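You operate a simulated robot arm through the tools that you are given. There is no shell and no other tool. Be economical: measure what you need, move in short steps, check, and stop when the job is done.

You are at the controls of a simulated two-armed robot. One attempt, no reset.

JOB
Zero the step gauge, measure the keeper block and slide in the shim it asks for.
Fine: hold the gauge on the zero plate while you press ZERO; keeper knob tight, gauge back on its plate. Set down upright: step gauge.

The check looks at the end state, three seconds after you hand in, the way a careful person would. Anything else that was tipped, shoved, dropped, spilled or broken makes it a failure.

ROBOT AND FRAMES
Two 7-joint arms with two-finger parallel grippers on one trunk, on a base that drives. Base frame: it is fixed to the floor where the robot stands at the start and does not move with it; the origin is under the middle of the robot, x ahead of it, y to its left, z up. Readings come in mm, degrees, newtons and seconds.
The left shoulder is at the start at [20, 113, 1272], the right one opposite. With the tool pointing down near the work surface each hand reaches from about 200 to 600 mm from the robot's upright axis, wherever it stands, measured 20 degrees to its own side. Places, roughly: keeper knob [900, -100, 1000]; medium packing shim [800, -100, 900]; thick packing shim [700, -100, 900]; thin packing shim [800, -200, 900]; yellow seat on the keeper block [800, 0, 900]; zero button [500, 0, 1000]; zero plate [600, 0, 900]. Payload 1.57 kg a hand.
The TCP of each hand is the grasp point between the finger pads, 30 mm short of the fingertips. In the tool frame z runs along the fingers and y along their closing line. The gripper opens to 80 mm. The fingers are 17 mm wide and 12 mm thick; the gripper's body (40 by 82 mm) begins 80 mm behind the TCP.
Orientation is that of the tool frame in the base frame, as a unit quaternion [w, x, y, z]. With the fingers straight down and closing along the base's y, the tool's x points along the base's -x, its y along +y and its z along -z.

CONTROLS
- The arms move only by the tool play_rows. It takes "left_moves", "right_moves" or both (then of equal length, played together; a hand with none holds still); each is text: rows parted by semicolons, each of 7 numbers parted by spaces: the finger opening in mm, from 0 to 80, then the shift along the tool's x, y, z in units of 25 mm (1.0 is 25 mm), then the turn, a rotation vector about the tool's x, y, z in units of 4 degrees (1.0 is 4 degrees). In form: grip dx dy dz wx wy wz; .... A call has 1 to 8 rows; each row shifts and turns the commanded pose from where the row before left it, along the tool's axes as they then stand. A call with a number of a shift or a turn outside -1 to 1 is refused whole. A row lasts 0.2 s, in which the tool goes at most 50 mm and 8.6 degrees; a call with a longer step from one row to the next is refused whole, and so is a gripper value outside its range. Where a pose cannot be reached the arm comes as near as it can. A force on the tool above 40 N (or 10 N above the force at the start of the call, whichever is more), or a blocked arm, ends the call early, and 0.2 s more pass. The fingers move at their own pace (about 45 mm/s each) and stop on an object; they squeeze with about 25 N. The grip force told is the motor's: it shows also when the fingers shut on nothing. Time passes only in rows, and 0.2 s behind the last, so rows that do not move let the fingers close. The reply holds the time, the measured pose of the TCP, the force on the tool along the base axes, the opening and the grip force, in the units named above and with some noise, with the torque about the TCP (base axes, N m) and any sound that the robot's microphone picked up.
- Cameras (640 x 400 px; columns grow to the right, rows downward): "scene" is now at [101.9, -4.2, 1419.4]; the picture's right is [-0.06, -1.00, 0.00], its down [-0.35, 0.02, -0.94] and it looks along [0.93, -0.05, -0.35] (base axes); focal length 251 px, centre (320, 200). "left" rides on the left gripper at [72, 7, -122] in its tool frame; the picture's right is [-0.09, 1.00, 0.00], its down [-0.84, -0.08, -0.54] and it looks along [-0.54, -0.05, 0.84] (tool axes); focal length 238 px, centre (320, 200). "right" rides on the right gripper at [72, -7, -122] in its tool frame; the picture's right is [0.09, 1.00, 0.00], its down [-0.84, 0.08, -0.54] and it looks along [-0.54, 0.05, 0.84] (tool axes); focal length 238 px, centre (320, 200). There is no depth. A picture from a camera that has moved, and an enlarged one, comes with that camera's place and axes in the base frame and with its lens.
- camera(camera): a new picture of that camera. No time passes.
- lift_body(by): slides the trunk up (or, below 0, down) by that many mm; the arms and the scene camera ride with it, the base frame stays. It gives what a move gives, with no picture.
- base_move(legs): drives the robot by 1 to 6 legs, each [ahead, left, turn to the left] in mm, mm and degrees, along the robot's own axes; the way and the turn of a leg run together, so that a leg with both is an arc; at most 1500 mm and 180 degrees a leg. The arms and the cameras ride along, it lands a little off, and it stops where it bumps. It gives what a move gives.
- head_to(pan, tilt): turns the head with the scene camera to pan (to the left, within 80 degrees either way) and tilt (down, from -29 to 69), counted from straight ahead of the robot. It gives what a move gives.
- zoom(camera, box): a new picture of the part [left, top, right, bottom] of that camera's present view, enlarged. No time passes.
- finish_job(): hands the job in; it is judged then, once.

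Work in short steps. Places have to be worked out from the pictures, the camera data and where the tool is seen: move nearer, look again, correct. Check each grasp and each placing, and mend what went wrong. You have 120 turns and 100 pictures in all, those below and enlarged ones among them. Open the grippers and draw the arms clear of the work before you hand the job in, unless the task says otherwise; then end with one line.

The tools are called after "Call:" as name(argument=value, ...) on one line, values as JSON. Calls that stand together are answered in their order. play_rows: Moves the arms, as the interface text tells. Its arguments: {"type":"object","properties":{"left_moves":{"type":"string"},"right_moves":{"type":"string"}},"required":[]} The other tools are called the same way: lift_body (by) slides the trunk up or down; base_move (legs) drives the base; head_to (pan, tilt) turns the head that bears the scene camera; camera (camera) takes a picture; zoom (camera, box) takes an enlarged picture of a part of a camera's view; finish_job () hands the job in.

At the start:

```text
t: 0.0
left_tcp_pos: [314.4, 128.3, 1291.6]
left_tool_rot: [0.0, 0.001, 1.0, 0.0]
left_ft_force: [0.3, 0.0, 0.0]
left_torque: [0.01, 0.0, -0.04]
left_width: 80.0
left_gripper_force: 0.1
right_tcp_pos: [311.2, -135.9, 1318.0]
right_tool_rot: [0.0, 0.0, 1.0, 0.001]
right_ft_force: [0.5, 0.2, -0.1]
right_torque: [-0.01, 0.0, 0.01]
right_width: 80.0
right_gripper_force: 0.0
trunk travel left (down, up): [-325.0, 245.0]
robot x, y, heading: [0.9, -1.5, -0.4]
head pan, tilt: [-3.3, 20.6]
```

scene: 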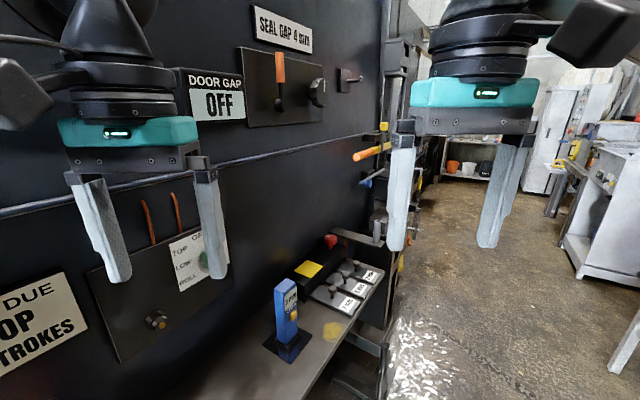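
right: 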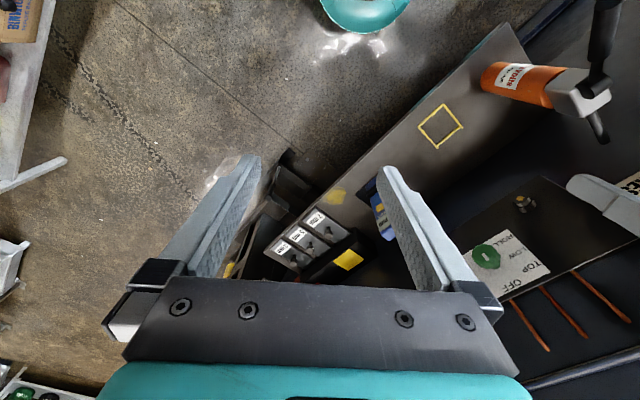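
left: 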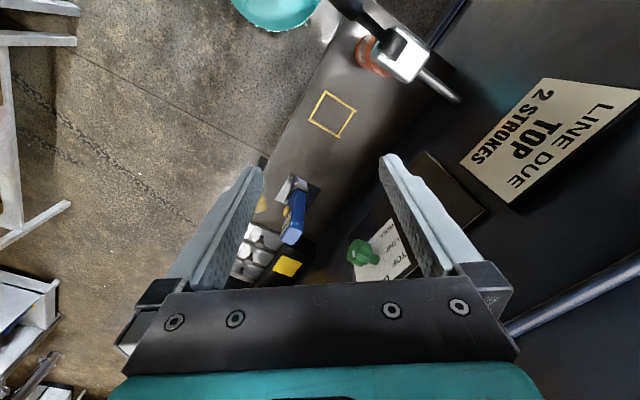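

I start by zooming the scene view on the bench to identify the gauge, plate, keeper block, shims.

Call:
zoom(camera="scene", box=[240, 220, 400, 380])

Call:
zoom(camera="scene", box=[80, 20, 400, 220])

```text
2.50 times, centred on (320, 300) of scene
camera zoom: at [101.9, -4.2, 1419.4], right [-0.06, -1.0, 0.0], down [-0.35, 0.02, -0.94], along [0.93, -0.05, -0.35], focal length 627 px, centre (320, -50)
```

zoom: 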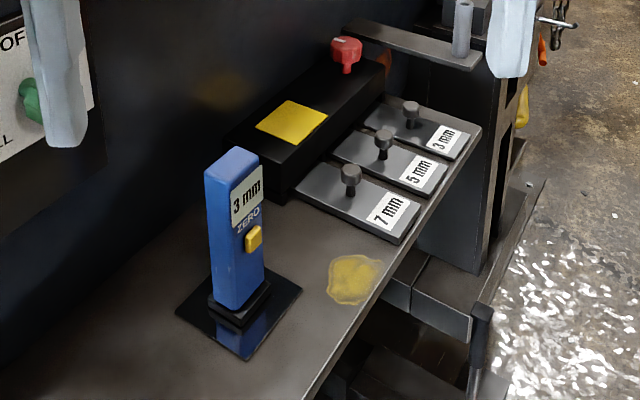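

```text
2.00 times, centred on (240, 120) of scene
camera zoom: at [101.9, -4.2, 1419.4], right [-0.06, -1.0, 0.0], down [-0.35, 0.02, -0.94], along [0.93, -0.05, -0.35], focal length 502 px, centre (480, 360)
```

zoom: 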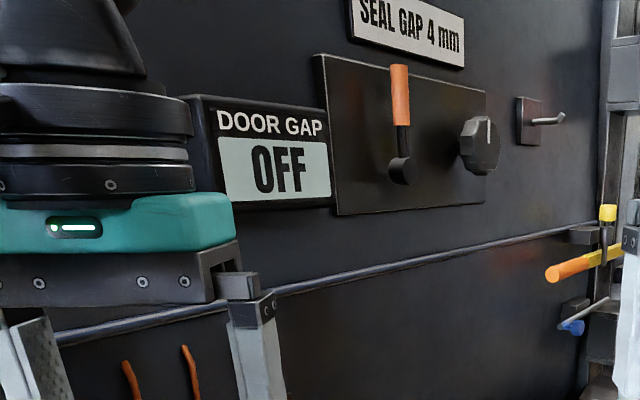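

The bench runs along heading about -34°, with everything on it within about 450 mm of its front. I'll drive along it, slightly away, then turn to face it in stages, checking with a picture.

Call:
base_move(legs=[[0, -100, 0], [470, -310, 0], [0, 0, 56]])

Call:
head_to(pan=0, tilt=50)

Call:
camera(camera="scene")

```text
t: 6.4
left_tcp_pos: [541.1, -72.9, 1291.4]
left_tool_rot: [0.0, -0.464, 0.886, 0.0]
left_ft_force: [0.4, -0.2, -0.3]
left_torque: [-0.02, -0.01, -0.02]
left_width: 80.1
left_gripper_force: 0.2
right_tcp_pos: [754.3, -225.7, 1317.6]
right_tool_rot: [0.001, -0.464, 0.886, -0.001]
right_ft_force: [0.5, -0.1, 0.6]
right_torque: [-0.04, -0.02, -0.01]
right_width: 80.2
right_gripper_force: 0.0
trunk travel left (down, up): [-325.0, 245.0]
robot x, y, heading: [467.8, -408.1, 55.2]
head pan, tilt: [-3.3, 20.6]
```

```text
t: 7.3
left_tcp_pos: [540.7, -73.4, 1292.0]
left_tool_rot: [0.0, -0.464, 0.886, 0.0]
left_ft_force: [-0.5, -0.9, 0.1]
left_torque: [-0.05, -0.01, -0.01]
left_width: 80.0
left_gripper_force: 0.1
right_tcp_pos: [755.8, -227.8, 1318.7]
right_tool_rot: [0.0, -0.464, 0.886, 0.0]
right_ft_force: [-0.2, 0.6, 0.2]
right_torque: [-0.03, -0.02, 0.03]
right_width: 80.1
right_gripper_force: 0.2
trunk travel left (down, up): [-325.0, 245.0]
robot x, y, heading: [466.9, -402.2, 55.3]
head pan, tilt: [0.0, 50.0]
```

```text
94 pictures are left
camera scene: at [516.0, -331.6, 1374.8], right [0.82, -0.57, 0.0], down [-0.44, -0.63, -0.64], along [0.37, 0.53, -0.77], focal length 251 px, centre (320, 200)
```

scene: 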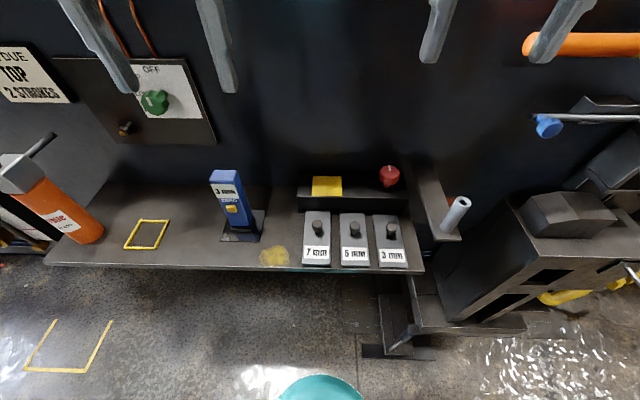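

Good vantage. I zoom in for gauge, keeper block and shims.

Call:
zoom(camera="scene", box=[200, 150, 320, 270])

Call:
zoom(camera="scene", box=[290, 150, 430, 280])

```text
3.33 times, centred on (260, 210) of scene
camera zoom: at [516.0, -331.6, 1374.8], right [0.82, -0.57, 0.0], down [-0.44, -0.63, -0.64], along [0.37, 0.53, -0.77], focal length 836 px, centre (520, 167)
```

zoom: 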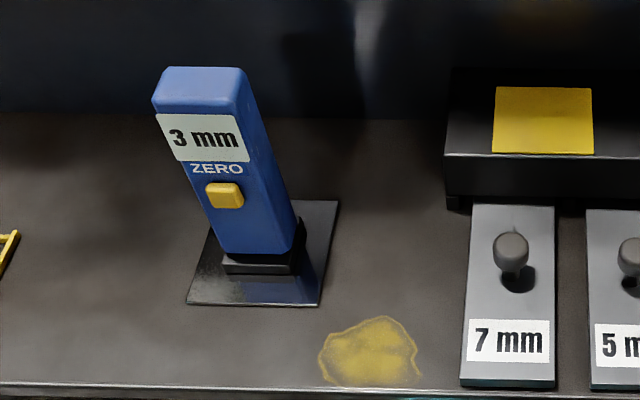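

```text
3.08 times, centred on (360, 215) of scene
camera zoom: at [516.0, -331.6, 1374.8], right [0.82, -0.57, 0.0], down [-0.44, -0.63, -0.64], along [0.37, 0.53, -0.77], focal length 772 px, centre (197, 154)
```

zoom: 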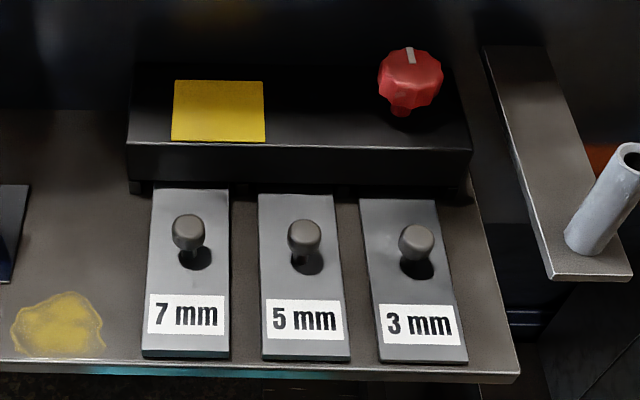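

Bench top ≈ z 850, gauge at about (554,57) with button near z 948 on its front face. I take hand-camera views to see the block and knob better.

Call:
camera(camera="right")

Call:
camera(camera="left")

```text
91 pictures are left
camera right: at [720.2, -289.2, 1440.6], right [-0.87, 0.49, 0.0], down [0.41, 0.73, 0.54], along [0.27, 0.47, -0.84], focal length 238 px, centre (320, 200)
```

right: 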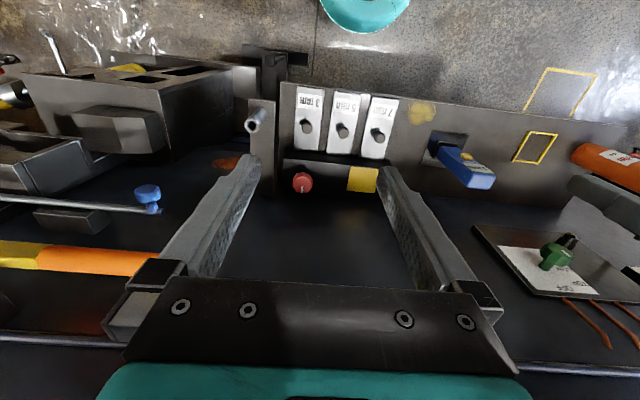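

```text
90 pictures are left
camera left: at [495.8, -130.1, 1414.1], right [-0.77, 0.64, 0.0], down [0.54, 0.64, 0.54], along [0.35, 0.42, -0.84], focal length 238 px, centre (320, 200)
```

left: 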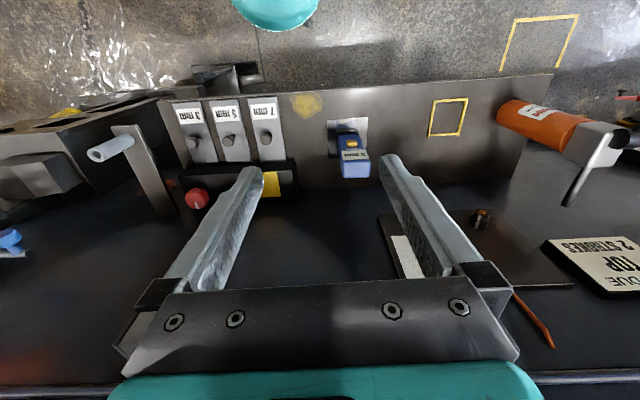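

Gauge top is around (565,58,1020). I move the left hand over the gauge at a safe height and look again.

Call:
play_rows(left_moves="80 -0.6 0.33 0.8 0 0 0;80 -0.6 0.33 0.8 0 0 0;80 -0.6 0.33 0.8 0 0 0;80 -0.6 0.33 0.8 0 0 0;80 -0.6 0.33 0.8 0 0 0;80 -0.6 0.33 0.8 0 0 0;80 -0.6 0.33 0.8 0 0 0")

Call:
camera(camera="left")

Call:
camera(camera="scene")

```text
t: 8.9
left_tcp_pos: [554.8, 45.6, 1151.1]
left_tool_rot: [0.0, -0.464, 0.886, 0.001]
left_ft_force: [-0.3, -0.3, 0.5]
left_torque: [-0.03, -0.02, -0.04]
left_width: 79.9
left_gripper_force: 0.0
right_tcp_pos: [755.5, -225.6, 1317.9]
right_tool_rot: [0.0, -0.465, 0.885, -0.001]
right_ft_force: [1.7, 0.3, 0.3]
right_torque: [0.0, 0.04, 0.01]
right_width: 80.0
right_gripper_force: 0.1
trunk travel left (down, up): [-325.0, 245.0]
robot x, y, heading: [465.4, -409.0, 55.2]
head pan, tilt: [0.0, 50.0]
```

```text
89 pictures are left
camera left: at [509.0, -11.0, 1273.4], right [-0.77, 0.64, 0.0], down [0.54, 0.64, 0.54], along [0.35, 0.42, -0.84], focal length 238 px, centre (320, 200)
```

left: 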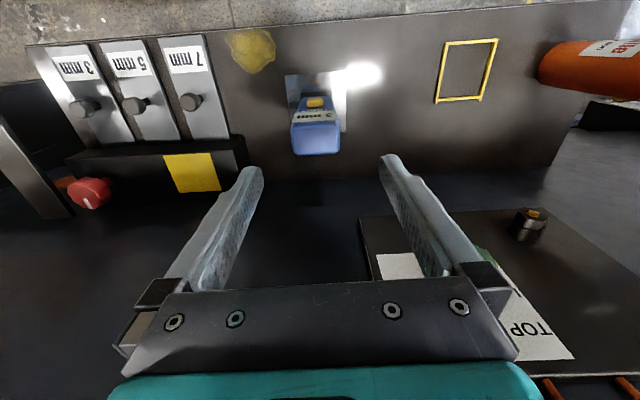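

```text
88 pictures are left
camera scene: at [516.1, -331.1, 1374.7], right [0.82, -0.57, 0.0], down [-0.44, -0.63, -0.64], along [0.37, 0.53, -0.77], focal length 251 px, centre (320, 200)
```

scene: 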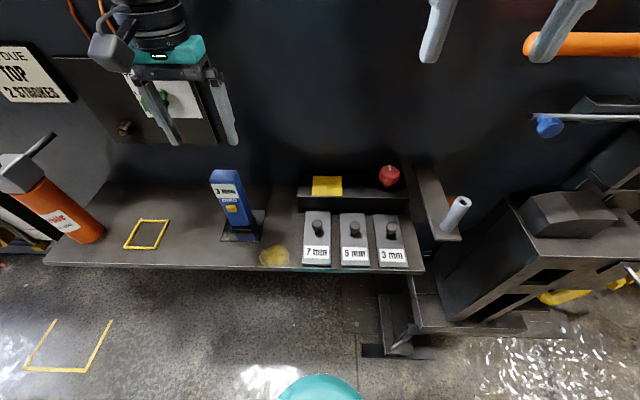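

Top centre refined to f≈359, r≈435, z≈1040. I shift and lower until the tips are just about the top's level, then check.

Call:
play_rows(left_moves="80 -0.24 -0.22 0.6 0 0 0;80 0 0 0.8 0 0 0;80 0 0 0.8 0 0 0;80 0 0 0.8 0 0 0")

Call:
camera(camera="left")

Call:
zoom(camera="scene", box=[120, 50, 320, 250])

```text
t: 9.9
left_tcp_pos: [560.9, 48.3, 1075.6]
left_tool_rot: [0.0, -0.464, 0.886, 0.0]
left_ft_force: [0.1, -0.4, -0.5]
left_torque: [0.01, -0.03, 0.0]
left_width: 79.8
left_gripper_force: 0.1
right_tcp_pos: [755.3, -226.8, 1318.9]
right_tool_rot: [-0.001, -0.464, 0.886, 0.0]
right_ft_force: [-0.7, 0.0, -0.7]
right_torque: [-0.03, 0.04, 0.01]
right_width: 79.9
right_gripper_force: 0.0
trunk travel left (down, up): [-325.0, 245.0]
robot x, y, heading: [467.8, -405.8, 55.2]
head pan, tilt: [0.0, 50.0]
```

```text
87 pictures are left
camera left: at [516.7, -9.5, 1199.0], right [-0.77, 0.64, 0.0], down [0.54, 0.64, 0.54], along [0.35, 0.42, -0.84], focal length 238 px, centre (320, 200)
```

left: 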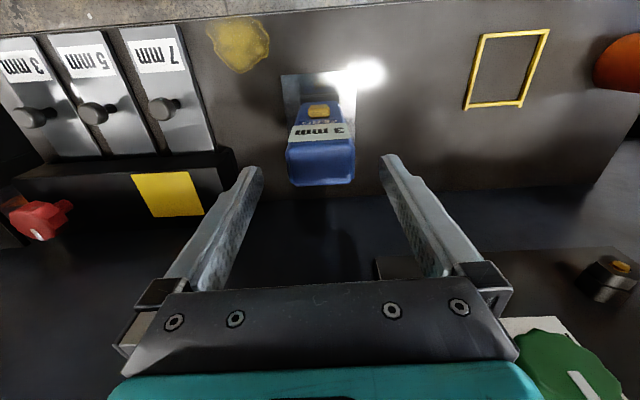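

```text
2.00 times, centred on (220, 150) of scene
camera zoom: at [516.0, -331.5, 1374.7], right [0.82, -0.57, 0.0], down [-0.44, -0.63, -0.64], along [0.37, 0.53, -0.77], focal length 502 px, centre (520, 300)
```

zoom: 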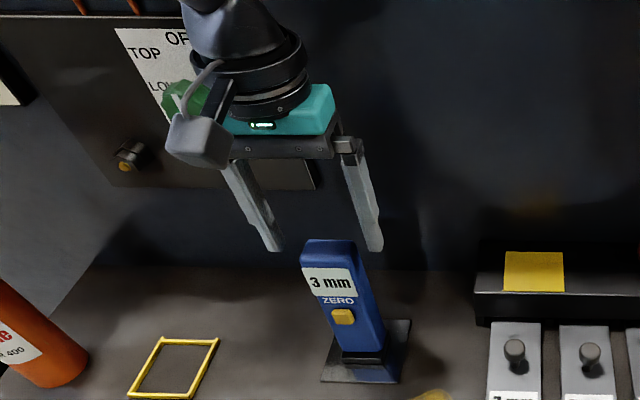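

Fingertips are level with the gauge top and centred in depth; I shift 6 mm right and descend around it.

Call:
play_rows(left_moves="80 0 -0.24 0.2 0 0 0;80 0 0 0.6 0 0 0;80 0 0 0.6 0 0 0;80 0 0 0.6 0 0 0;80 0 0 0.6 0 0 0")

Call:
camera(camera="left")

Call:
zoom(camera="scene", box=[170, 100, 290, 250])

```text
t: 11.1
left_tcp_pos: [567.5, 43.7, 1010.7]
left_tool_rot: [0.0, -0.465, 0.886, 0.0]
left_ft_force: [0.1, -0.3, 0.0]
left_torque: [-0.01, -0.01, 0.0]
left_width: 80.0
left_gripper_force: 0.0
right_tcp_pos: [755.6, -226.8, 1318.6]
right_tool_rot: [0.0, -0.464, 0.886, 0.001]
right_ft_force: [0.4, 0.1, 0.5]
right_torque: [0.01, 0.01, 0.02]
right_width: 79.9
right_gripper_force: 0.1
trunk travel left (down, up): [-325.0, 245.0]
robot x, y, heading: [467.6, -402.7, 55.1]
head pan, tilt: [0.0, 50.0]
```

```text
85 pictures are left
camera left: at [522.8, -12.9, 1133.6], right [-0.77, 0.64, 0.0], down [0.54, 0.64, 0.54], along [0.35, 0.42, -0.84], focal length 238 px, centre (320, 200)
```

left: 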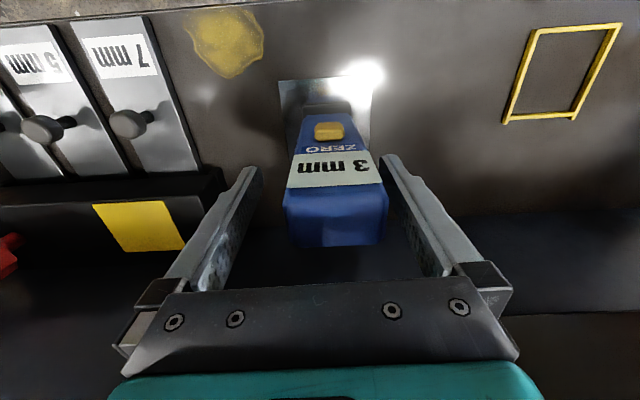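

```text
2.67 times, centred on (230, 175) of scene
camera zoom: at [516.0, -331.5, 1374.7], right [0.82, -0.57, 0.0], down [-0.44, -0.63, -0.64], along [0.37, 0.53, -0.77], focal length 669 px, centre (560, 267)
```

zoom: 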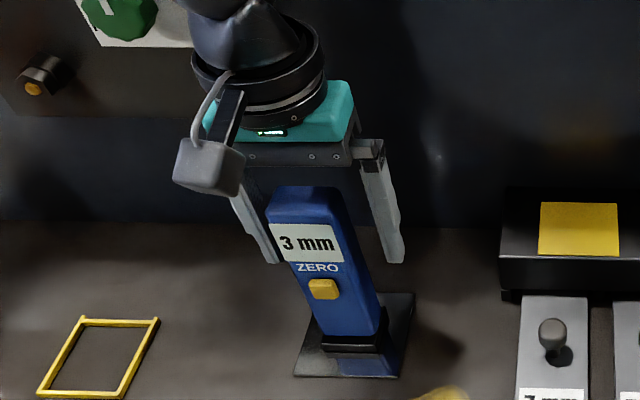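

The gauge sits nearer the left finger; I shift 6 mm left and then close gently.

Call:
play_rows(left_moves="80 0 0.25 0 0 0 0;70 0 0 0 0 0 0;62 0 0 0 0 0 0")

Call:
camera(camera="left")

```text
t: 11.9
left_tcp_pos: [562.5, 47.4, 1011.2]
left_tool_rot: [0.0, -0.464, 0.886, 0.0]
left_ft_force: [0.0, -0.5, -1.0]
left_torque: [0.01, 0.01, 0.01]
left_width: 62.0
left_gripper_force: 0.1
right_tcp_pos: [755.5, -226.8, 1317.7]
right_tool_rot: [0.0, -0.464, 0.886, 0.0]
right_ft_force: [-0.6, -0.4, 0.2]
right_torque: [-0.01, -0.04, -0.01]
right_width: 79.8
right_gripper_force: 0.0
trunk travel left (down, up): [-325.0, 245.0]
robot x, y, heading: [465.7, -404.7, 55.1]
head pan, tilt: [0.0, 50.0]
```

```text
83 pictures are left
camera left: at [517.1, -9.7, 1134.1], right [-0.77, 0.64, 0.0], down [0.54, 0.64, 0.54], along [0.35, 0.42, -0.84], focal length 238 px, centre (320, 200)
```

left: 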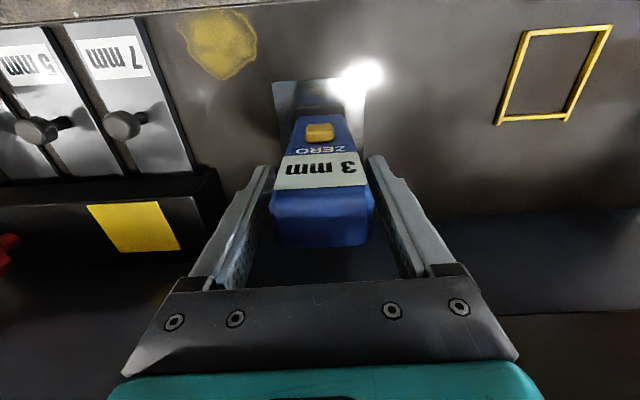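

Well centred. Close onto the gauge.

Call:
play_rows(left_moves="55 0 0 0 0 0 0;48 0 0 0 0 0 0;40 0 0 0 0 0 0;40 0 0 0 0 0 0")

Call:
zoom(camera="scene", box=[170, 100, 290, 250])

```text
t: 12.9
left_tcp_pos: [562.7, 48.3, 1011.5]
left_tool_rot: [0.0, -0.464, 0.886, 0.001]
left_ft_force: [-1.9, 0.4, 1.0]
left_torque: [0.07, 0.1, -0.04]
left_width: 48.1
left_gripper_force: 25.5
right_tcp_pos: [757.0, -226.5, 1318.5]
right_tool_rot: [0.0, -0.465, 0.885, 0.001]
right_ft_force: [-0.5, -0.7, 0.4]
right_torque: [-0.01, -0.01, 0.0]
right_width: 80.1
right_gripper_force: 0.0
trunk travel left (down, up): [-325.0, 245.0]
robot x, y, heading: [467.2, -403.1, 55.4]
head pan, tilt: [0.0, 50.0]
```

```text
2.67 times, centred on (230, 175) of scene
camera zoom: at [515.9, -331.6, 1374.8], right [0.82, -0.57, 0.0], down [-0.44, -0.63, -0.64], along [0.37, 0.53, -0.77], focal length 669 px, centre (560, 267)
```

zoom: 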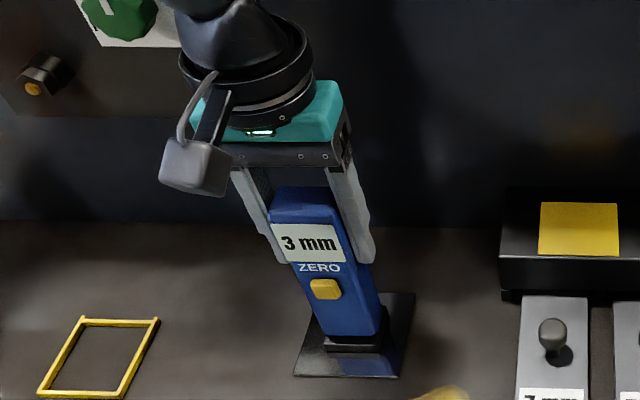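

Gauge is firmly held (48 mm wide). Now I prepare the right hand to press the button from the front: close fingers, yaw left 20° while descending.

Call:
play_rows(right_moves="40 0 0 0.9 0 0 -0.9;10 0 0 0.9 0 0 -0.9;0 0 0 0.9 0 0 -0.9;0 0 0 0.9 0 0 -0.9;0 0 0 0.9 0 0 -0.9;0 0 0 0.9 0 0 -0.5")

Call:
play_rows(right_moves="0 0 0 0 0 -1 0;0 0 0 0 0 -1 0;0 0 0 0 0 -1 0;0 0 0 0 0 -1 0;0 0 0 0 0 -1 0;0 0 0 0 0 -1 0;0 0 0 0 0 -1 0;0 0 0 0 0 -1 0")

Call:
play_rows(right_moves="0 0 0 0 0 -1 0;0 0 0 0 0 -1 0;0 0 0 0 0 -1 0;0 0 0 0 0 -1 0;0 0 0 0 0 -1 0")

Call:
camera(camera="scene")

```text
t: 14.3
left_tcp_pos: [563.2, 47.9, 1011.7]
left_tool_rot: [0.0, -0.464, 0.886, 0.0]
left_ft_force: [0.7, -1.0, 0.6]
left_torque: [-0.06, 0.06, 0.0]
left_width: 48.2
left_gripper_force: 25.0
right_tcp_pos: [753.6, -226.1, 1182.3]
right_tool_rot: [0.0, -0.611, 0.791, 0.0]
right_ft_force: [0.3, 0.0, -0.5]
right_torque: [0.0, -0.01, 0.0]
right_width: 0.0
right_gripper_force: 21.3
trunk travel left (down, up): [-325.0, 245.0]
robot x, y, heading: [467.9, -402.2, 55.3]
head pan, tilt: [0.0, 50.0]
```

```text
t: 16.1
left_tcp_pos: [562.6, 47.8, 1011.4]
left_tool_rot: [-0.001, -0.464, 0.886, 0.001]
left_ft_force: [0.2, -0.3, 1.1]
left_torque: [-0.01, -0.01, -0.03]
left_width: 48.2
left_gripper_force: 24.7
right_tcp_pos: [766.0, -209.2, 1193.2]
right_tool_rot: [0.219, -0.587, 0.761, 0.168]
right_ft_force: [1.0, 0.0, -1.2]
right_torque: [0.0, -0.02, 0.01]
right_width: 0.0
right_gripper_force: 21.4
right hand out of reach, approached as far as the arm can: row 7, 8
trunk travel left (down, up): [-325.0, 245.0]
robot x, y, heading: [466.6, -410.0, 55.4]
head pan, tilt: [0.0, 50.0]
```

```text
t: 17.3
left_tcp_pos: [563.1, 47.3, 1012.6]
left_tool_rot: [0.0, -0.464, 0.886, 0.0]
left_ft_force: [-0.9, -1.0, 0.4]
left_torque: [0.0, -0.04, -0.02]
left_width: 48.1
left_gripper_force: 24.4
right_tcp_pos: [802.2, -160.4, 1218.9]
right_tool_rot: [0.347, -0.549, 0.712, 0.269]
right_ft_force: [0.2, -0.7, 1.1]
right_torque: [0.01, -0.01, -0.02]
right_width: 0.0
right_gripper_force: 21.7
right hand out of reach, approached as far as the arm can: row 1, 2, 3, 4, 5
trunk travel left (down, up): [-325.0, 245.0]
robot x, y, heading: [468.2, -405.2, 55.4]
head pan, tilt: [0.0, 50.0]
```

```text
81 pictures are left
camera scene: at [516.0, -331.7, 1374.8], right [0.82, -0.57, 0.0], down [-0.44, -0.63, -0.64], along [0.37, 0.53, -0.77], focal length 251 px, centre (320, 200)
```

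scene: 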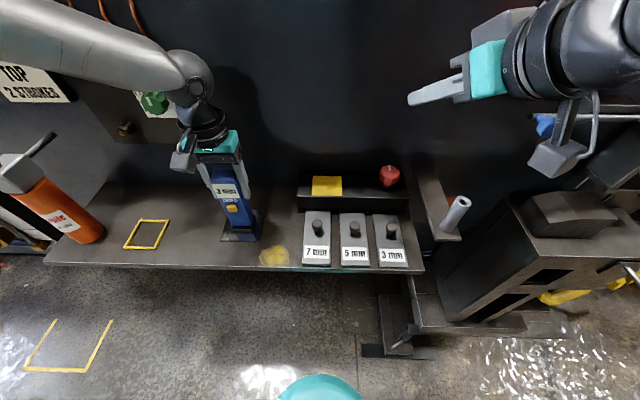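

Tilted orientation reached (~52°), position pushed out since it's close to the body. I move toward the front of the gauge, halfway, and check.

Call:
play_rows(right_moves="0 0.22 0.87 0.76 0 0 0;0 0.22 0.87 0.76 0 0 0;0 0.22 0.87 0.76 0 0 0;0 0.22 0.87 0.76 0 0 0;0 0.22 0.87 0.76 0 0 0;0 0.22 0.87 0.76 0 0 0")

Call:
camera(camera="scene")

```text
t: 18.7
left_tcp_pos: [563.4, 48.5, 1011.8]
left_tool_rot: [0.0, -0.464, 0.886, 0.0]
left_ft_force: [0.3, 0.6, -0.3]
left_torque: [0.01, 0.03, 0.02]
left_width: 47.9
left_gripper_force: 24.8
right_tcp_pos: [693.9, -63.3, 1120.9]
right_tool_rot: [0.346, -0.549, 0.712, 0.268]
right_ft_force: [0.6, -0.3, 0.5]
right_torque: [0.04, -0.05, 0.0]
right_width: 0.3
right_gripper_force: 21.7
trunk travel left (down, up): [-325.0, 245.0]
robot x, y, heading: [465.8, -403.4, 55.5]
head pan, tilt: [0.0, 50.0]
```

```text
80 pictures are left
camera scene: at [515.7, -331.5, 1374.8], right [0.82, -0.57, 0.0], down [-0.44, -0.63, -0.64], along [0.37, 0.53, -0.77], focal length 251 px, centre (320, 200)
```

scene: 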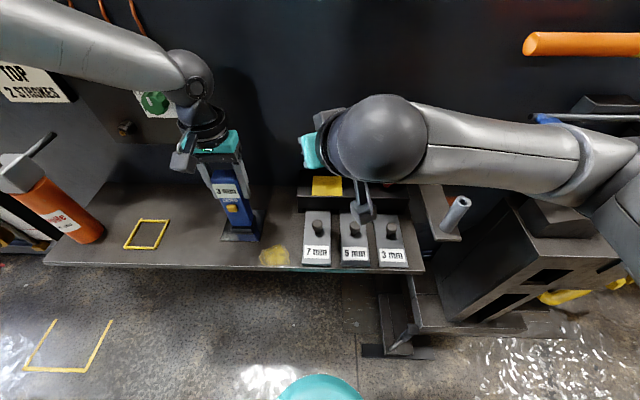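

The right hand is reachable here. I continue toward the pre-press point in front of the button, half of the remaining way first.

Call:
play_rows(right_moves="0 0.53 0.6 0.2 0 0 0;0 0.53 0.6 0.2 0 0 0;0 0.53 0.6 0.2 0 0 0;0 0.53 0.6 0.2 0 0 0")

Call:
camera(camera="scene")

Call:
camera(camera="left")

```text
t: 19.7
left_tcp_pos: [562.6, 48.1, 1011.1]
left_tool_rot: [0.0, -0.464, 0.886, 0.0]
left_ft_force: [0.1, 0.8, -0.2]
left_torque: [0.06, 0.03, 0.01]
left_width: 47.9
left_gripper_force: 25.5
right_tcp_pos: [630.9, -62.6, 1068.5]
right_tool_rot: [0.347, -0.548, 0.712, 0.268]
right_ft_force: [0.2, 0.0, 0.0]
right_torque: [-0.02, 0.0, -0.03]
right_width: 0.1
right_gripper_force: 21.8
trunk travel left (down, up): [-325.0, 245.0]
robot x, y, heading: [469.0, -407.0, 55.3]
head pan, tilt: [0.0, 50.0]
```

```text
79 pictures are left
camera scene: at [515.8, -331.5, 1374.8], right [0.82, -0.57, 0.0], down [-0.44, -0.63, -0.64], along [0.37, 0.53, -0.77], focal length 251 px, centre (320, 200)
```

scene: 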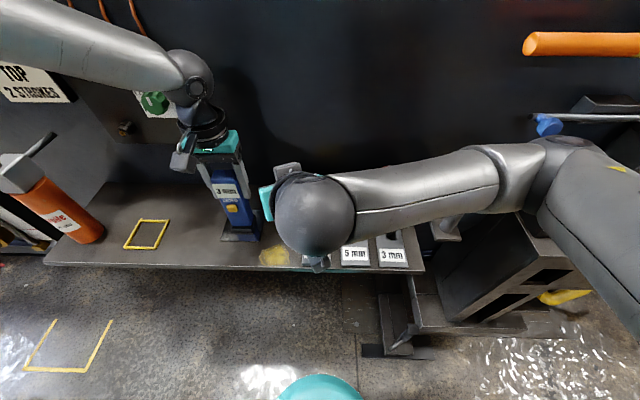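

```text
78 pictures are left
camera left: at [517.1, -9.7, 1134.1], right [-0.77, 0.64, 0.0], down [0.54, 0.64, 0.54], along [0.35, 0.42, -0.84], focal length 238 px, centre (320, 200)
```

left: 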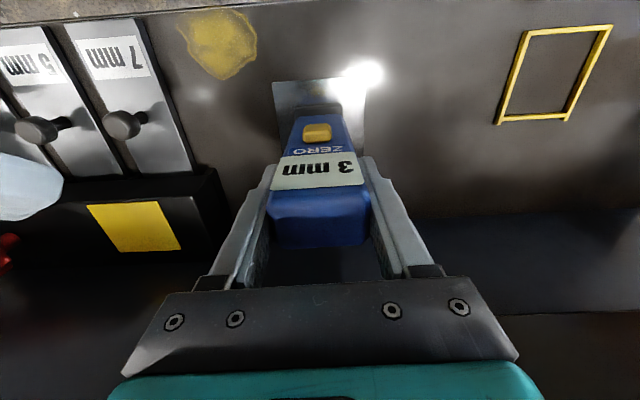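

The left camera gives a good view of button and display. Continue approach three more steps.

Call:
play_rows(right_moves="0 0.55 0.7 0.45 0 0 0;0 0.55 0.7 0.45 0 0 0;0 0.55 0.7 0.45 0 0 0;0 0.45 0.6 0.4 0 0 0")

Call:
camera(camera="left")

Call:
camera(camera="scene")

```text
t: 20.7
left_tcp_pos: [563.2, 48.1, 1011.3]
left_tool_rot: [0.001, -0.464, 0.886, -0.001]
left_ft_force: [-0.1, 0.4, 0.0]
left_torque: [0.07, 0.03, 0.0]
left_width: 48.1
left_gripper_force: 24.6
right_tcp_pos: [564.6, -43.1, 1001.4]
right_tool_rot: [0.347, -0.548, 0.712, 0.268]
right_ft_force: [-0.1, 0.4, 0.4]
right_torque: [-0.02, 0.04, 0.04]
right_width: 0.0
right_gripper_force: 21.3
trunk travel left (down, up): [-325.0, 245.0]
robot x, y, heading: [466.0, -403.8, 55.1]
head pan, tilt: [0.0, 50.0]
```

```text
77 pictures are left
camera left: at [517.1, -9.7, 1134.1], right [-0.77, 0.64, 0.0], down [0.54, 0.64, 0.54], along [0.35, 0.42, -0.84], focal length 238 px, centre (320, 200)
```

left: 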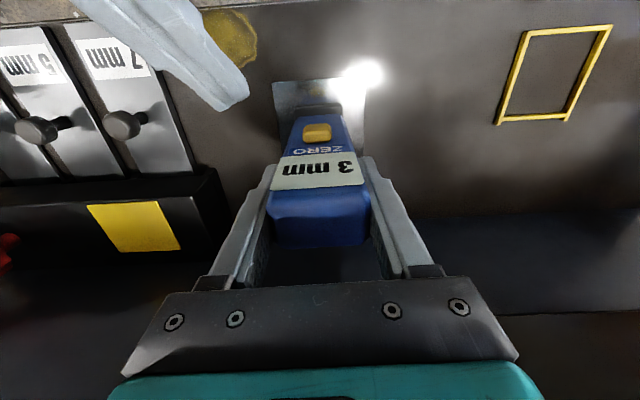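

```text
76 pictures are left
camera scene: at [515.8, -331.6, 1374.8], right [0.82, -0.57, 0.0], down [-0.44, -0.63, -0.64], along [0.37, 0.53, -0.77], focal length 251 px, centre (320, 200)
```

scene: 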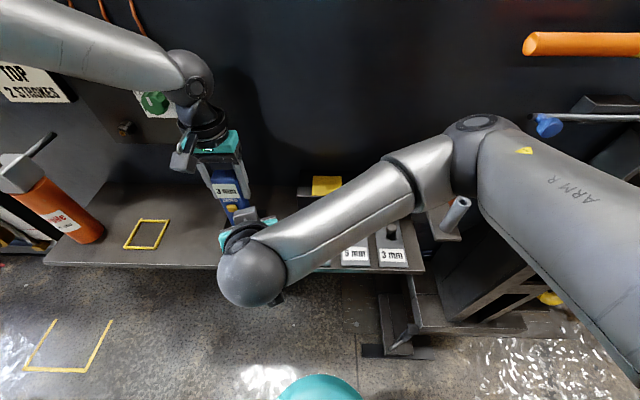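

Projection of the fingertip matches my numbers. Move the tip in front of the button with ~15 mm clearance.

Call:
play_rows(right_moves="0 0 0.67 0.377 0 0 0;0 0 0.67 0.377 0 0 0;0 0 0.67 0.377 0 0 0")

Call:
camera(camera="left")

```text
t: 21.5
left_tcp_pos: [562.1, 46.7, 1011.4]
left_tool_rot: [0.0, -0.464, 0.886, 0.0]
left_ft_force: [0.1, 0.0, -0.1]
left_torque: [-0.01, 0.04, 0.01]
left_width: 48.0
left_gripper_force: 24.9
right_tcp_pos: [522.7, -7.8, 983.2]
right_tool_rot: [0.348, -0.548, 0.712, 0.267]
right_ft_force: [-0.8, -0.4, -0.5]
right_torque: [0.01, 0.02, -0.01]
right_width: 0.0
right_gripper_force: 21.5
trunk travel left (down, up): [-325.0, 245.0]
robot x, y, heading: [473.1, -401.7, 55.4]
head pan, tilt: [0.0, 50.0]
```

```text
75 pictures are left
camera left: at [517.1, -9.7, 1134.1], right [-0.77, 0.64, 0.0], down [0.54, 0.64, 0.54], along [0.35, 0.42, -0.84], focal length 238 px, centre (320, 200)
```

left: 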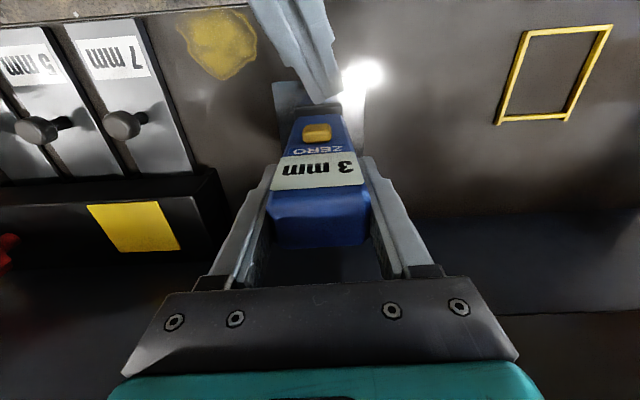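

Tip aligned in front of the button. Press the gauge lightly down with the left hand and advance 14 mm.

Call:
play_rows(left_moves="40 0 0 0.06 0 0 0;40 0 0 0 0 0 0;40 0 0 0 0 0 0", right_moves="0 -0.116 -0.068 0.148 0 0 0;0 -0.116 -0.068 0.148 0 0 0;0 -0.093 -0.055 0.119 0 0 0")

Call:
camera(camera="left")

```text
t: 22.3
left_tcp_pos: [561.7, 47.2, 1012.4]
left_tool_rot: [0.001, -0.464, 0.886, 0.0]
left_ft_force: [0.2, 2.1, 15.0]
left_torque: [-0.17, 0.37, -0.01]
left_width: 47.8
left_gripper_force: 25.0
right_tcp_pos: [530.6, 3.0, 982.3]
right_tool_rot: [0.347, -0.55, 0.711, 0.268]
right_ft_force: [-1.1, -1.1, -0.8]
right_torque: [-0.01, -0.01, 0.0]
right_width: 0.0
right_gripper_force: 21.3
trunk travel left (down, up): [-325.0, 245.0]
robot x, y, heading: [467.9, -405.1, 55.5]
head pan, tilt: [0.0, 50.0]
```

```text
74 pictures are left
camera left: at [516.7, -10.4, 1133.9], right [-0.77, 0.64, 0.0], down [0.54, 0.64, 0.55], along [0.35, 0.42, -0.84], focal length 238 px, centre (320, 200)
```

left: 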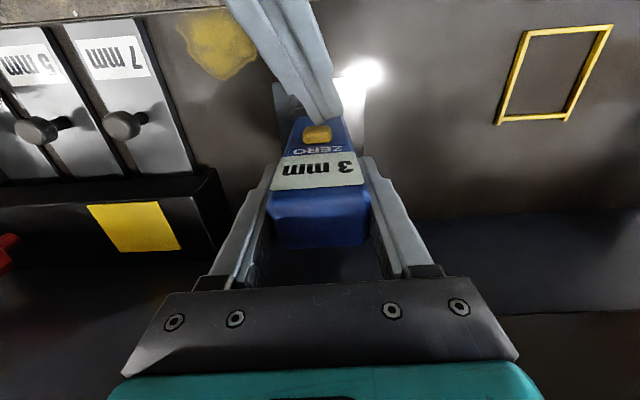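

Gauge is pressed on its plate at 15 N. Tip is nearly at the button; shift 4 mm to the right and advance in 2 mm steps.

Call:
play_rows(right_moves="0 0 -0.16 0 0 0 0;0 -0.046 -0.027 0.059 0 0 0;0 -0.046 -0.027 0.059 0 0 0;0 -0.046 -0.027 0.059 0 0 0;0 -0.046 -0.027 0.059 0 0 0")

Call:
camera(camera="left")

```text
t: 23.5
left_tcp_pos: [563.7, 47.5, 1012.0]
left_tool_rot: [0.002, -0.463, 0.886, 0.001]
left_ft_force: [3.6, 10.3, 16.3]
left_torque: [-0.24, 0.36, -0.07]
left_width: 47.8
left_gripper_force: 25.6
right_tcp_pos: [538.9, 6.3, 983.5]
right_tool_rot: [0.344, -0.55, 0.712, 0.268]
right_ft_force: [-5.7, -14.3, 0.9]
right_torque: [-0.14, 0.02, -0.09]
right_width: 0.0
right_gripper_force: 21.2
trunk travel left (down, up): [-325.0, 245.0]
robot x, y, heading: [467.9, -403.1, 55.2]
head pan, tilt: [0.0, 50.0]
heard: click
```

```text
73 pictures are left
camera left: at [516.5, -10.8, 1133.8], right [-0.77, 0.64, 0.0], down [0.54, 0.64, 0.55], along [0.35, 0.42, -0.84], focal length 238 px, centre (320, 200)
```

left: 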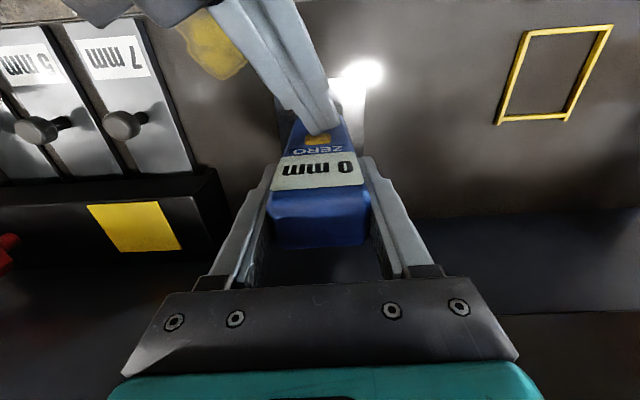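

Click heard and display shows 0 mm. Retract the right hand straight back, then to the right and up.

Call:
play_rows(right_moves="0 0.232 0.137 -0.296 0 0 0;0 0.232 0.137 -0.296 0 0 0;0 0.232 0.137 -0.296 0 0 0")

Call:
play_rows(right_moves="0 -0.08 -0.86 -0.46 0 0 0;0 -0.08 -0.86 -0.46 0 0 0;0 -0.08 -0.86 -0.46 0 0 0;0 -0.08 -0.86 -0.46 0 0 0;0 -0.08 -0.86 -0.46 0 0 0;0 -0.08 -0.86 -0.46 0 0 0;0 -0.08 -0.86 -0.46 0 0 0;0 -0.08 -0.86 -0.46 0 0 0")

Call:
camera(camera="scene")

```text
t: 24.3
left_tcp_pos: [562.7, 46.3, 1011.0]
left_tool_rot: [0.001, -0.464, 0.886, 0.001]
left_ft_force: [0.4, 5.4, 21.8]
left_torque: [0.2, 0.15, -0.08]
left_width: 47.8
left_gripper_force: 25.2
right_tcp_pos: [523.2, -16.0, 983.7]
right_tool_rot: [0.348, -0.548, 0.712, 0.268]
right_ft_force: [0.8, 0.1, 0.9]
right_torque: [-0.01, 0.0, -0.04]
right_width: 0.1
right_gripper_force: 21.3
trunk travel left (down, up): [-325.0, 245.0]
robot x, y, heading: [466.5, -403.6, 55.3]
head pan, tilt: [0.0, 50.0]
```

```text
t: 26.1
left_tcp_pos: [562.2, 47.9, 1011.0]
left_tool_rot: [0.001, -0.464, 0.886, 0.0]
left_ft_force: [0.1, 3.1, 21.9]
left_torque: [-0.02, 0.11, -0.06]
left_width: 47.8
left_gripper_force: 25.2
right_tcp_pos: [672.8, -120.7, 1051.8]
right_tool_rot: [0.347, -0.549, 0.711, 0.268]
right_ft_force: [0.0, -0.2, 0.1]
right_torque: [-0.01, 0.02, 0.02]
right_width: 0.2
right_gripper_force: 21.1
trunk travel left (down, up): [-325.0, 245.0]
robot x, y, heading: [466.7, -403.1, 55.1]
head pan, tilt: [0.0, 50.0]
```

```text
72 pictures are left
camera scene: at [516.2, -332.9, 1374.9], right [0.82, -0.57, 0.0], down [-0.44, -0.63, -0.64], along [0.37, 0.53, -0.77], focal length 251 px, centre (320, 200)
```

scene: 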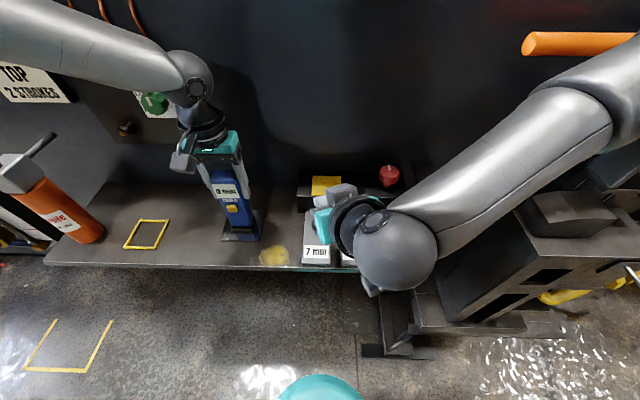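

Clear. Move the right hand further right and up, then untilt it to vertical.

Call:
play_rows(right_moves="0 -0.25 -0.85 -0.6 0 0 0;0 -0.25 -0.85 -0.6 0 0 0;0 -0.25 -0.85 -0.6 0 0 0;0 -0.25 -0.85 -0.6 0 0 0;0 -0.25 -0.85 -0.6 0 0 0;0 -0.25 -0.85 -0.6 0 0 0")

Call:
play_rows(right_moves="0 0 0 0 0 1 0;0 0 0 0 0 1 0;0 0 0 0 0 1 0;0 0 0 0 0 1 0;0 0 0 0 0 1 0;0 0 0 0 0 1 0;0 0 0 0 0 1 0")

Call:
play_rows(right_moves="0 0 0 0 0 1 0;0 0 0 0 0 1 0;0 0 0 0 0 1 0;0 0 0 0 0 1 0;0 0 0 0 0 1 0;40 0 0 0 0 1 0;80 0 0 0 0 0 0.9;80 0 0 0 0 0 0.9")

Call:
play_rows(right_moves="80 0 0 -0.8 0 0 0.9;80 0 0 -0.8 0 0 0.9;80 0 0 -0.8 0 0 0.9;80 0 0 -0.8 0 0 0.5")

Call:
camera(camera="right")

```text
t: 27.5
left_tcp_pos: [561.7, 47.4, 1012.2]
left_tool_rot: [0.002, -0.464, 0.886, 0.0]
left_ft_force: [1.1, 1.8, 22.1]
left_torque: [-0.05, 0.25, -0.01]
left_width: 48.2
left_gripper_force: 25.0
right_tcp_pos: [800.0, -147.2, 1121.6]
right_tool_rot: [0.347, -0.55, 0.711, 0.269]
right_ft_force: [-0.1, 0.6, 0.2]
right_torque: [-0.05, -0.04, 0.01]
right_width: 0.3
right_gripper_force: 21.4
right hand out of reach, approached as far as the arm can: row 1, 2, 3, 4, 5, 6
trunk travel left (down, up): [-325.0, 245.0]
robot x, y, heading: [464.4, -403.2, 55.4]
head pan, tilt: [0.0, 50.0]
```

```text
t: 29.1
left_tcp_pos: [562.0, 46.7, 1011.5]
left_tool_rot: [0.001, -0.464, 0.886, 0.0]
left_ft_force: [1.3, 2.9, 20.9]
left_torque: [-0.11, 0.17, -0.02]
left_width: 47.9
left_gripper_force: 24.8
right_tcp_pos: [800.8, -143.1, 1120.4]
right_tool_rot: [0.164, -0.597, 0.775, 0.128]
right_ft_force: [-1.3, -0.5, -0.6]
right_torque: [0.0, -0.01, -0.04]
right_width: 0.0
right_gripper_force: 21.2
trunk travel left (down, up): [-325.0, 245.0]
robot x, y, heading: [469.3, -402.9, 55.2]
head pan, tilt: [0.0, 50.0]
```

```text
t: 30.9
left_tcp_pos: [561.5, 46.2, 1011.5]
left_tool_rot: [0.001, -0.464, 0.886, 0.001]
left_ft_force: [-0.2, 0.9, 20.3]
left_torque: [-0.17, 0.13, 0.0]
left_width: 47.9
left_gripper_force: 24.3
right_tcp_pos: [800.1, -143.8, 1121.1]
right_tool_rot: [0.0, -0.56, 0.829, 0.0]
right_ft_force: [-0.3, 0.1, 0.3]
right_torque: [0.02, -0.01, 0.0]
right_width: 66.1
right_gripper_force: 0.0
trunk travel left (down, up): [-325.0, 245.0]
robot x, y, heading: [466.5, -404.1, 55.6]
head pan, tilt: [0.0, 50.0]
```

```text
t: 31.9
left_tcp_pos: [562.7, 47.0, 1011.4]
left_tool_rot: [0.0, -0.464, 0.886, 0.0]
left_ft_force: [0.2, 1.7, 19.4]
left_torque: [-0.15, 0.17, 0.01]
left_width: 47.7
left_gripper_force: 24.9
right_tcp_pos: [800.5, -144.8, 1202.4]
right_tool_rot: [0.0, -0.464, 0.886, 0.0]
right_ft_force: [-0.6, -0.8, 0.0]
right_torque: [-0.01, 0.04, 0.05]
right_width: 80.0
right_gripper_force: 0.1
trunk travel left (down, up): [-325.0, 245.0]
robot x, y, heading: [465.4, -405.8, 55.4]
head pan, tilt: [0.0, 50.0]
```

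```text
71 pictures are left
camera right: at [765.3, -207.3, 1323.6], right [-0.87, 0.49, 0.0], down [0.41, 0.73, 0.54], along [0.27, 0.47, -0.84], focal length 238 px, centre (320, 200)
```

right: 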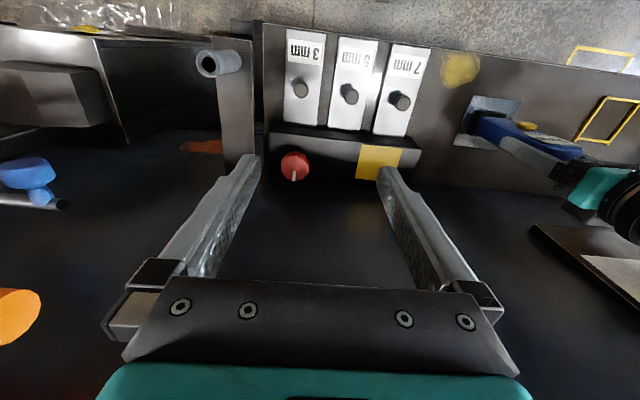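

Right hand is vertical. Park it back/right/up out of the way, and lift the gauge 100 mm off the plate.

Call:
play_rows(left_moves="40 0 0 -0.4 0 0 0;40 0 0 -0.9 0 0 0;40 0 0 -0.9 0 0 0;40 0 0 -0.9 0 0 0;40 0 0 -0.9 0 0 0", right_moves="80 0.7 -0.5 -0.8 0 0 0;80 0.7 -0.5 -0.8 0 0 0;80 0.7 -0.5 -0.8 0 0 0;80 0.7 -0.5 -0.8 0 0 0;80 0.7 -0.5 -0.8 0 0 0")

Call:
camera(camera="scene")

```text
t: 33.1
left_tcp_pos: [560.5, 46.5, 1109.1]
left_tool_rot: [0.001, -0.464, 0.886, 0.0]
left_ft_force: [-0.5, 0.1, -1.4]
left_torque: [0.02, -0.01, 0.0]
left_width: 47.9
left_gripper_force: 24.6
right_tcp_pos: [800.6, -252.4, 1299.7]
right_tool_rot: [0.0, -0.463, 0.886, 0.0]
right_ft_force: [-0.3, -0.4, -0.4]
right_torque: [0.03, -0.01, -0.02]
right_width: 79.6
right_gripper_force: 0.1
trunk travel left (down, up): [-325.0, 245.0]
robot x, y, heading: [466.1, -408.3, 55.2]
head pan, tilt: [0.0, 50.0]
```

```text
70 pictures are left
camera scene: at [515.7, -332.4, 1374.8], right [0.82, -0.57, 0.0], down [-0.44, -0.63, -0.64], along [0.37, 0.53, -0.77], focal length 251 px, centre (320, 200)
```

scene: 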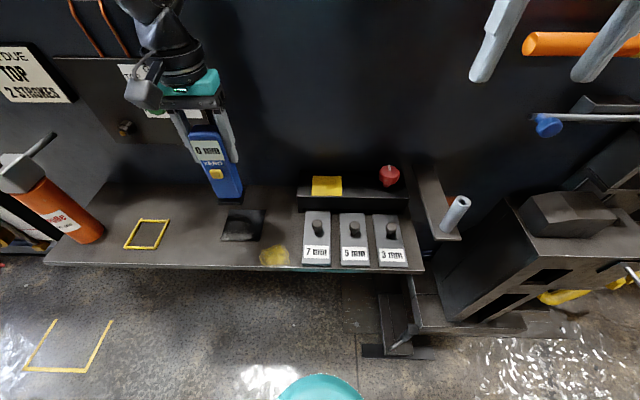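

Gauge lifted cleanly, plate stays. Carry it right toward the yellow seat.

Call:
play_rows(left_moves="40 -0.2 -0.98 -0.2 0 0 0;40 -0.2 -0.98 -0.2 0 0 0;40 -0.2 -0.98 -0.2 0 0 0;40 -0.2 -0.98 -0.2 0 0 0;40 -0.2 -0.98 -0.2 0 0 0;40 -0.2 -0.98 -0.2 0 0 0;40 -0.2 -0.98 -0.2 0 0 0;40 -0.2 -0.98 -0.2 0 0 0")

Call:
camera(camera="left")

Call:
zoom(camera="scene", box=[240, 50, 440, 250])

```text
t: 34.9
left_tcp_pos: [625.7, -29.9, 1157.7]
left_tool_rot: [0.002, -0.465, 0.886, -0.001]
left_ft_force: [0.0, 0.2, -2.2]
left_torque: [0.0, 0.01, -0.01]
left_width: 47.8
left_gripper_force: 24.7
left hand out of reach, approached as far as the arm can: row 3, 4, 5, 6, 7, 8
right_tcp_pos: [800.6, -251.7, 1300.7]
right_tool_rot: [0.0, -0.464, 0.886, 0.0]
right_ft_force: [-0.7, 0.3, 0.1]
right_torque: [-0.01, 0.0, 0.01]
right_width: 80.0
right_gripper_force: 0.0
trunk travel left (down, up): [-325.0, 245.0]
robot x, y, heading: [465.2, -403.7, 55.3]
head pan, tilt: [0.0, 50.0]
```

```text
69 pictures are left
camera left: at [579.8, -87.9, 1279.2], right [-0.77, 0.64, 0.0], down [0.54, 0.64, 0.54], along [0.35, 0.42, -0.84], focal length 238 px, centre (320, 200)
```

left: 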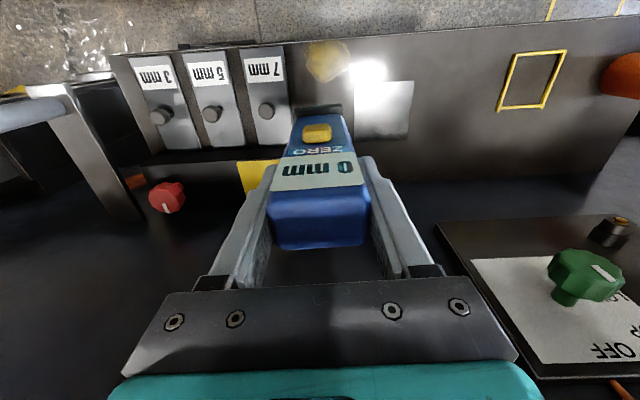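

```text
2.00 times, centred on (340, 150) of scene
camera zoom: at [516.0, -331.6, 1374.7], right [0.82, -0.57, 0.0], down [-0.44, -0.63, -0.64], along [0.37, 0.53, -0.77], focal length 502 px, centre (280, 300)
```

zoom: 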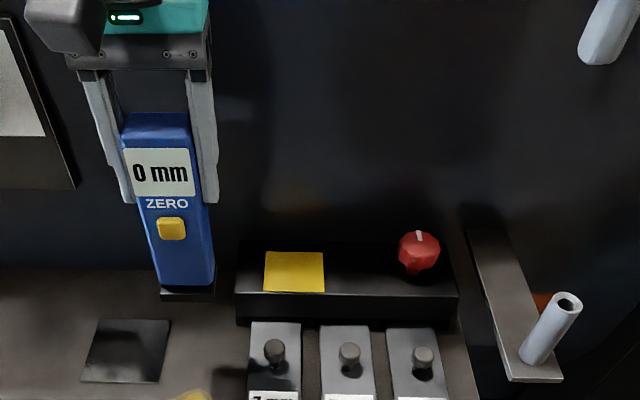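

The left arm can't reach across the centre from here. Turning the robot right 18° puts the seat on the left hand's side without translation.

Call:
base_move(legs=[[0, 0, -18]])

Call:
camera(camera="scene")

```text
t: 36.4
left_tcp_pos: [734.9, -98.1, 1157.6]
left_tool_rot: [0.001, -0.319, 0.948, 0.0]
left_ft_force: [0.9, -1.0, -3.0]
left_torque: [-0.01, 0.0, 0.0]
left_width: 47.7
left_gripper_force: 25.3
right_tcp_pos: [832.4, -363.3, 1300.8]
right_tool_rot: [0.0, -0.318, 0.948, 0.0]
right_ft_force: [0.2, -0.3, -0.7]
right_torque: [0.02, 0.0, 0.0]
right_width: 79.8
right_gripper_force: 0.1
trunk travel left (down, up): [-325.0, 245.0]
robot x, y, heading: [468.7, -404.3, 37.1]
head pan, tilt: [0.0, 50.0]
```

```text
67 pictures are left
camera scene: at [536.0, -350.8, 1374.7], right [0.6, -0.8, 0.0], down [-0.61, -0.46, -0.64], along [0.51, 0.39, -0.77], focal length 251 px, centre (320, 200)
```

scene: 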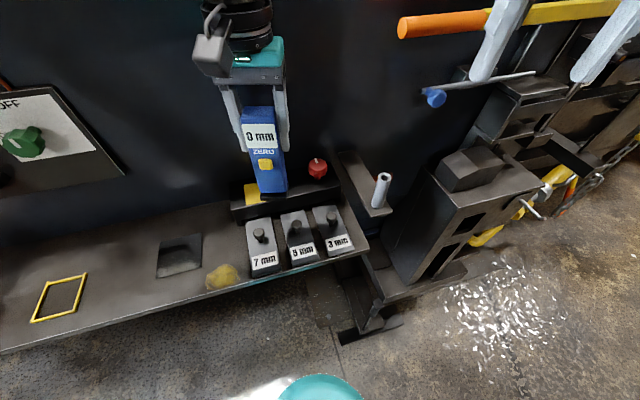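

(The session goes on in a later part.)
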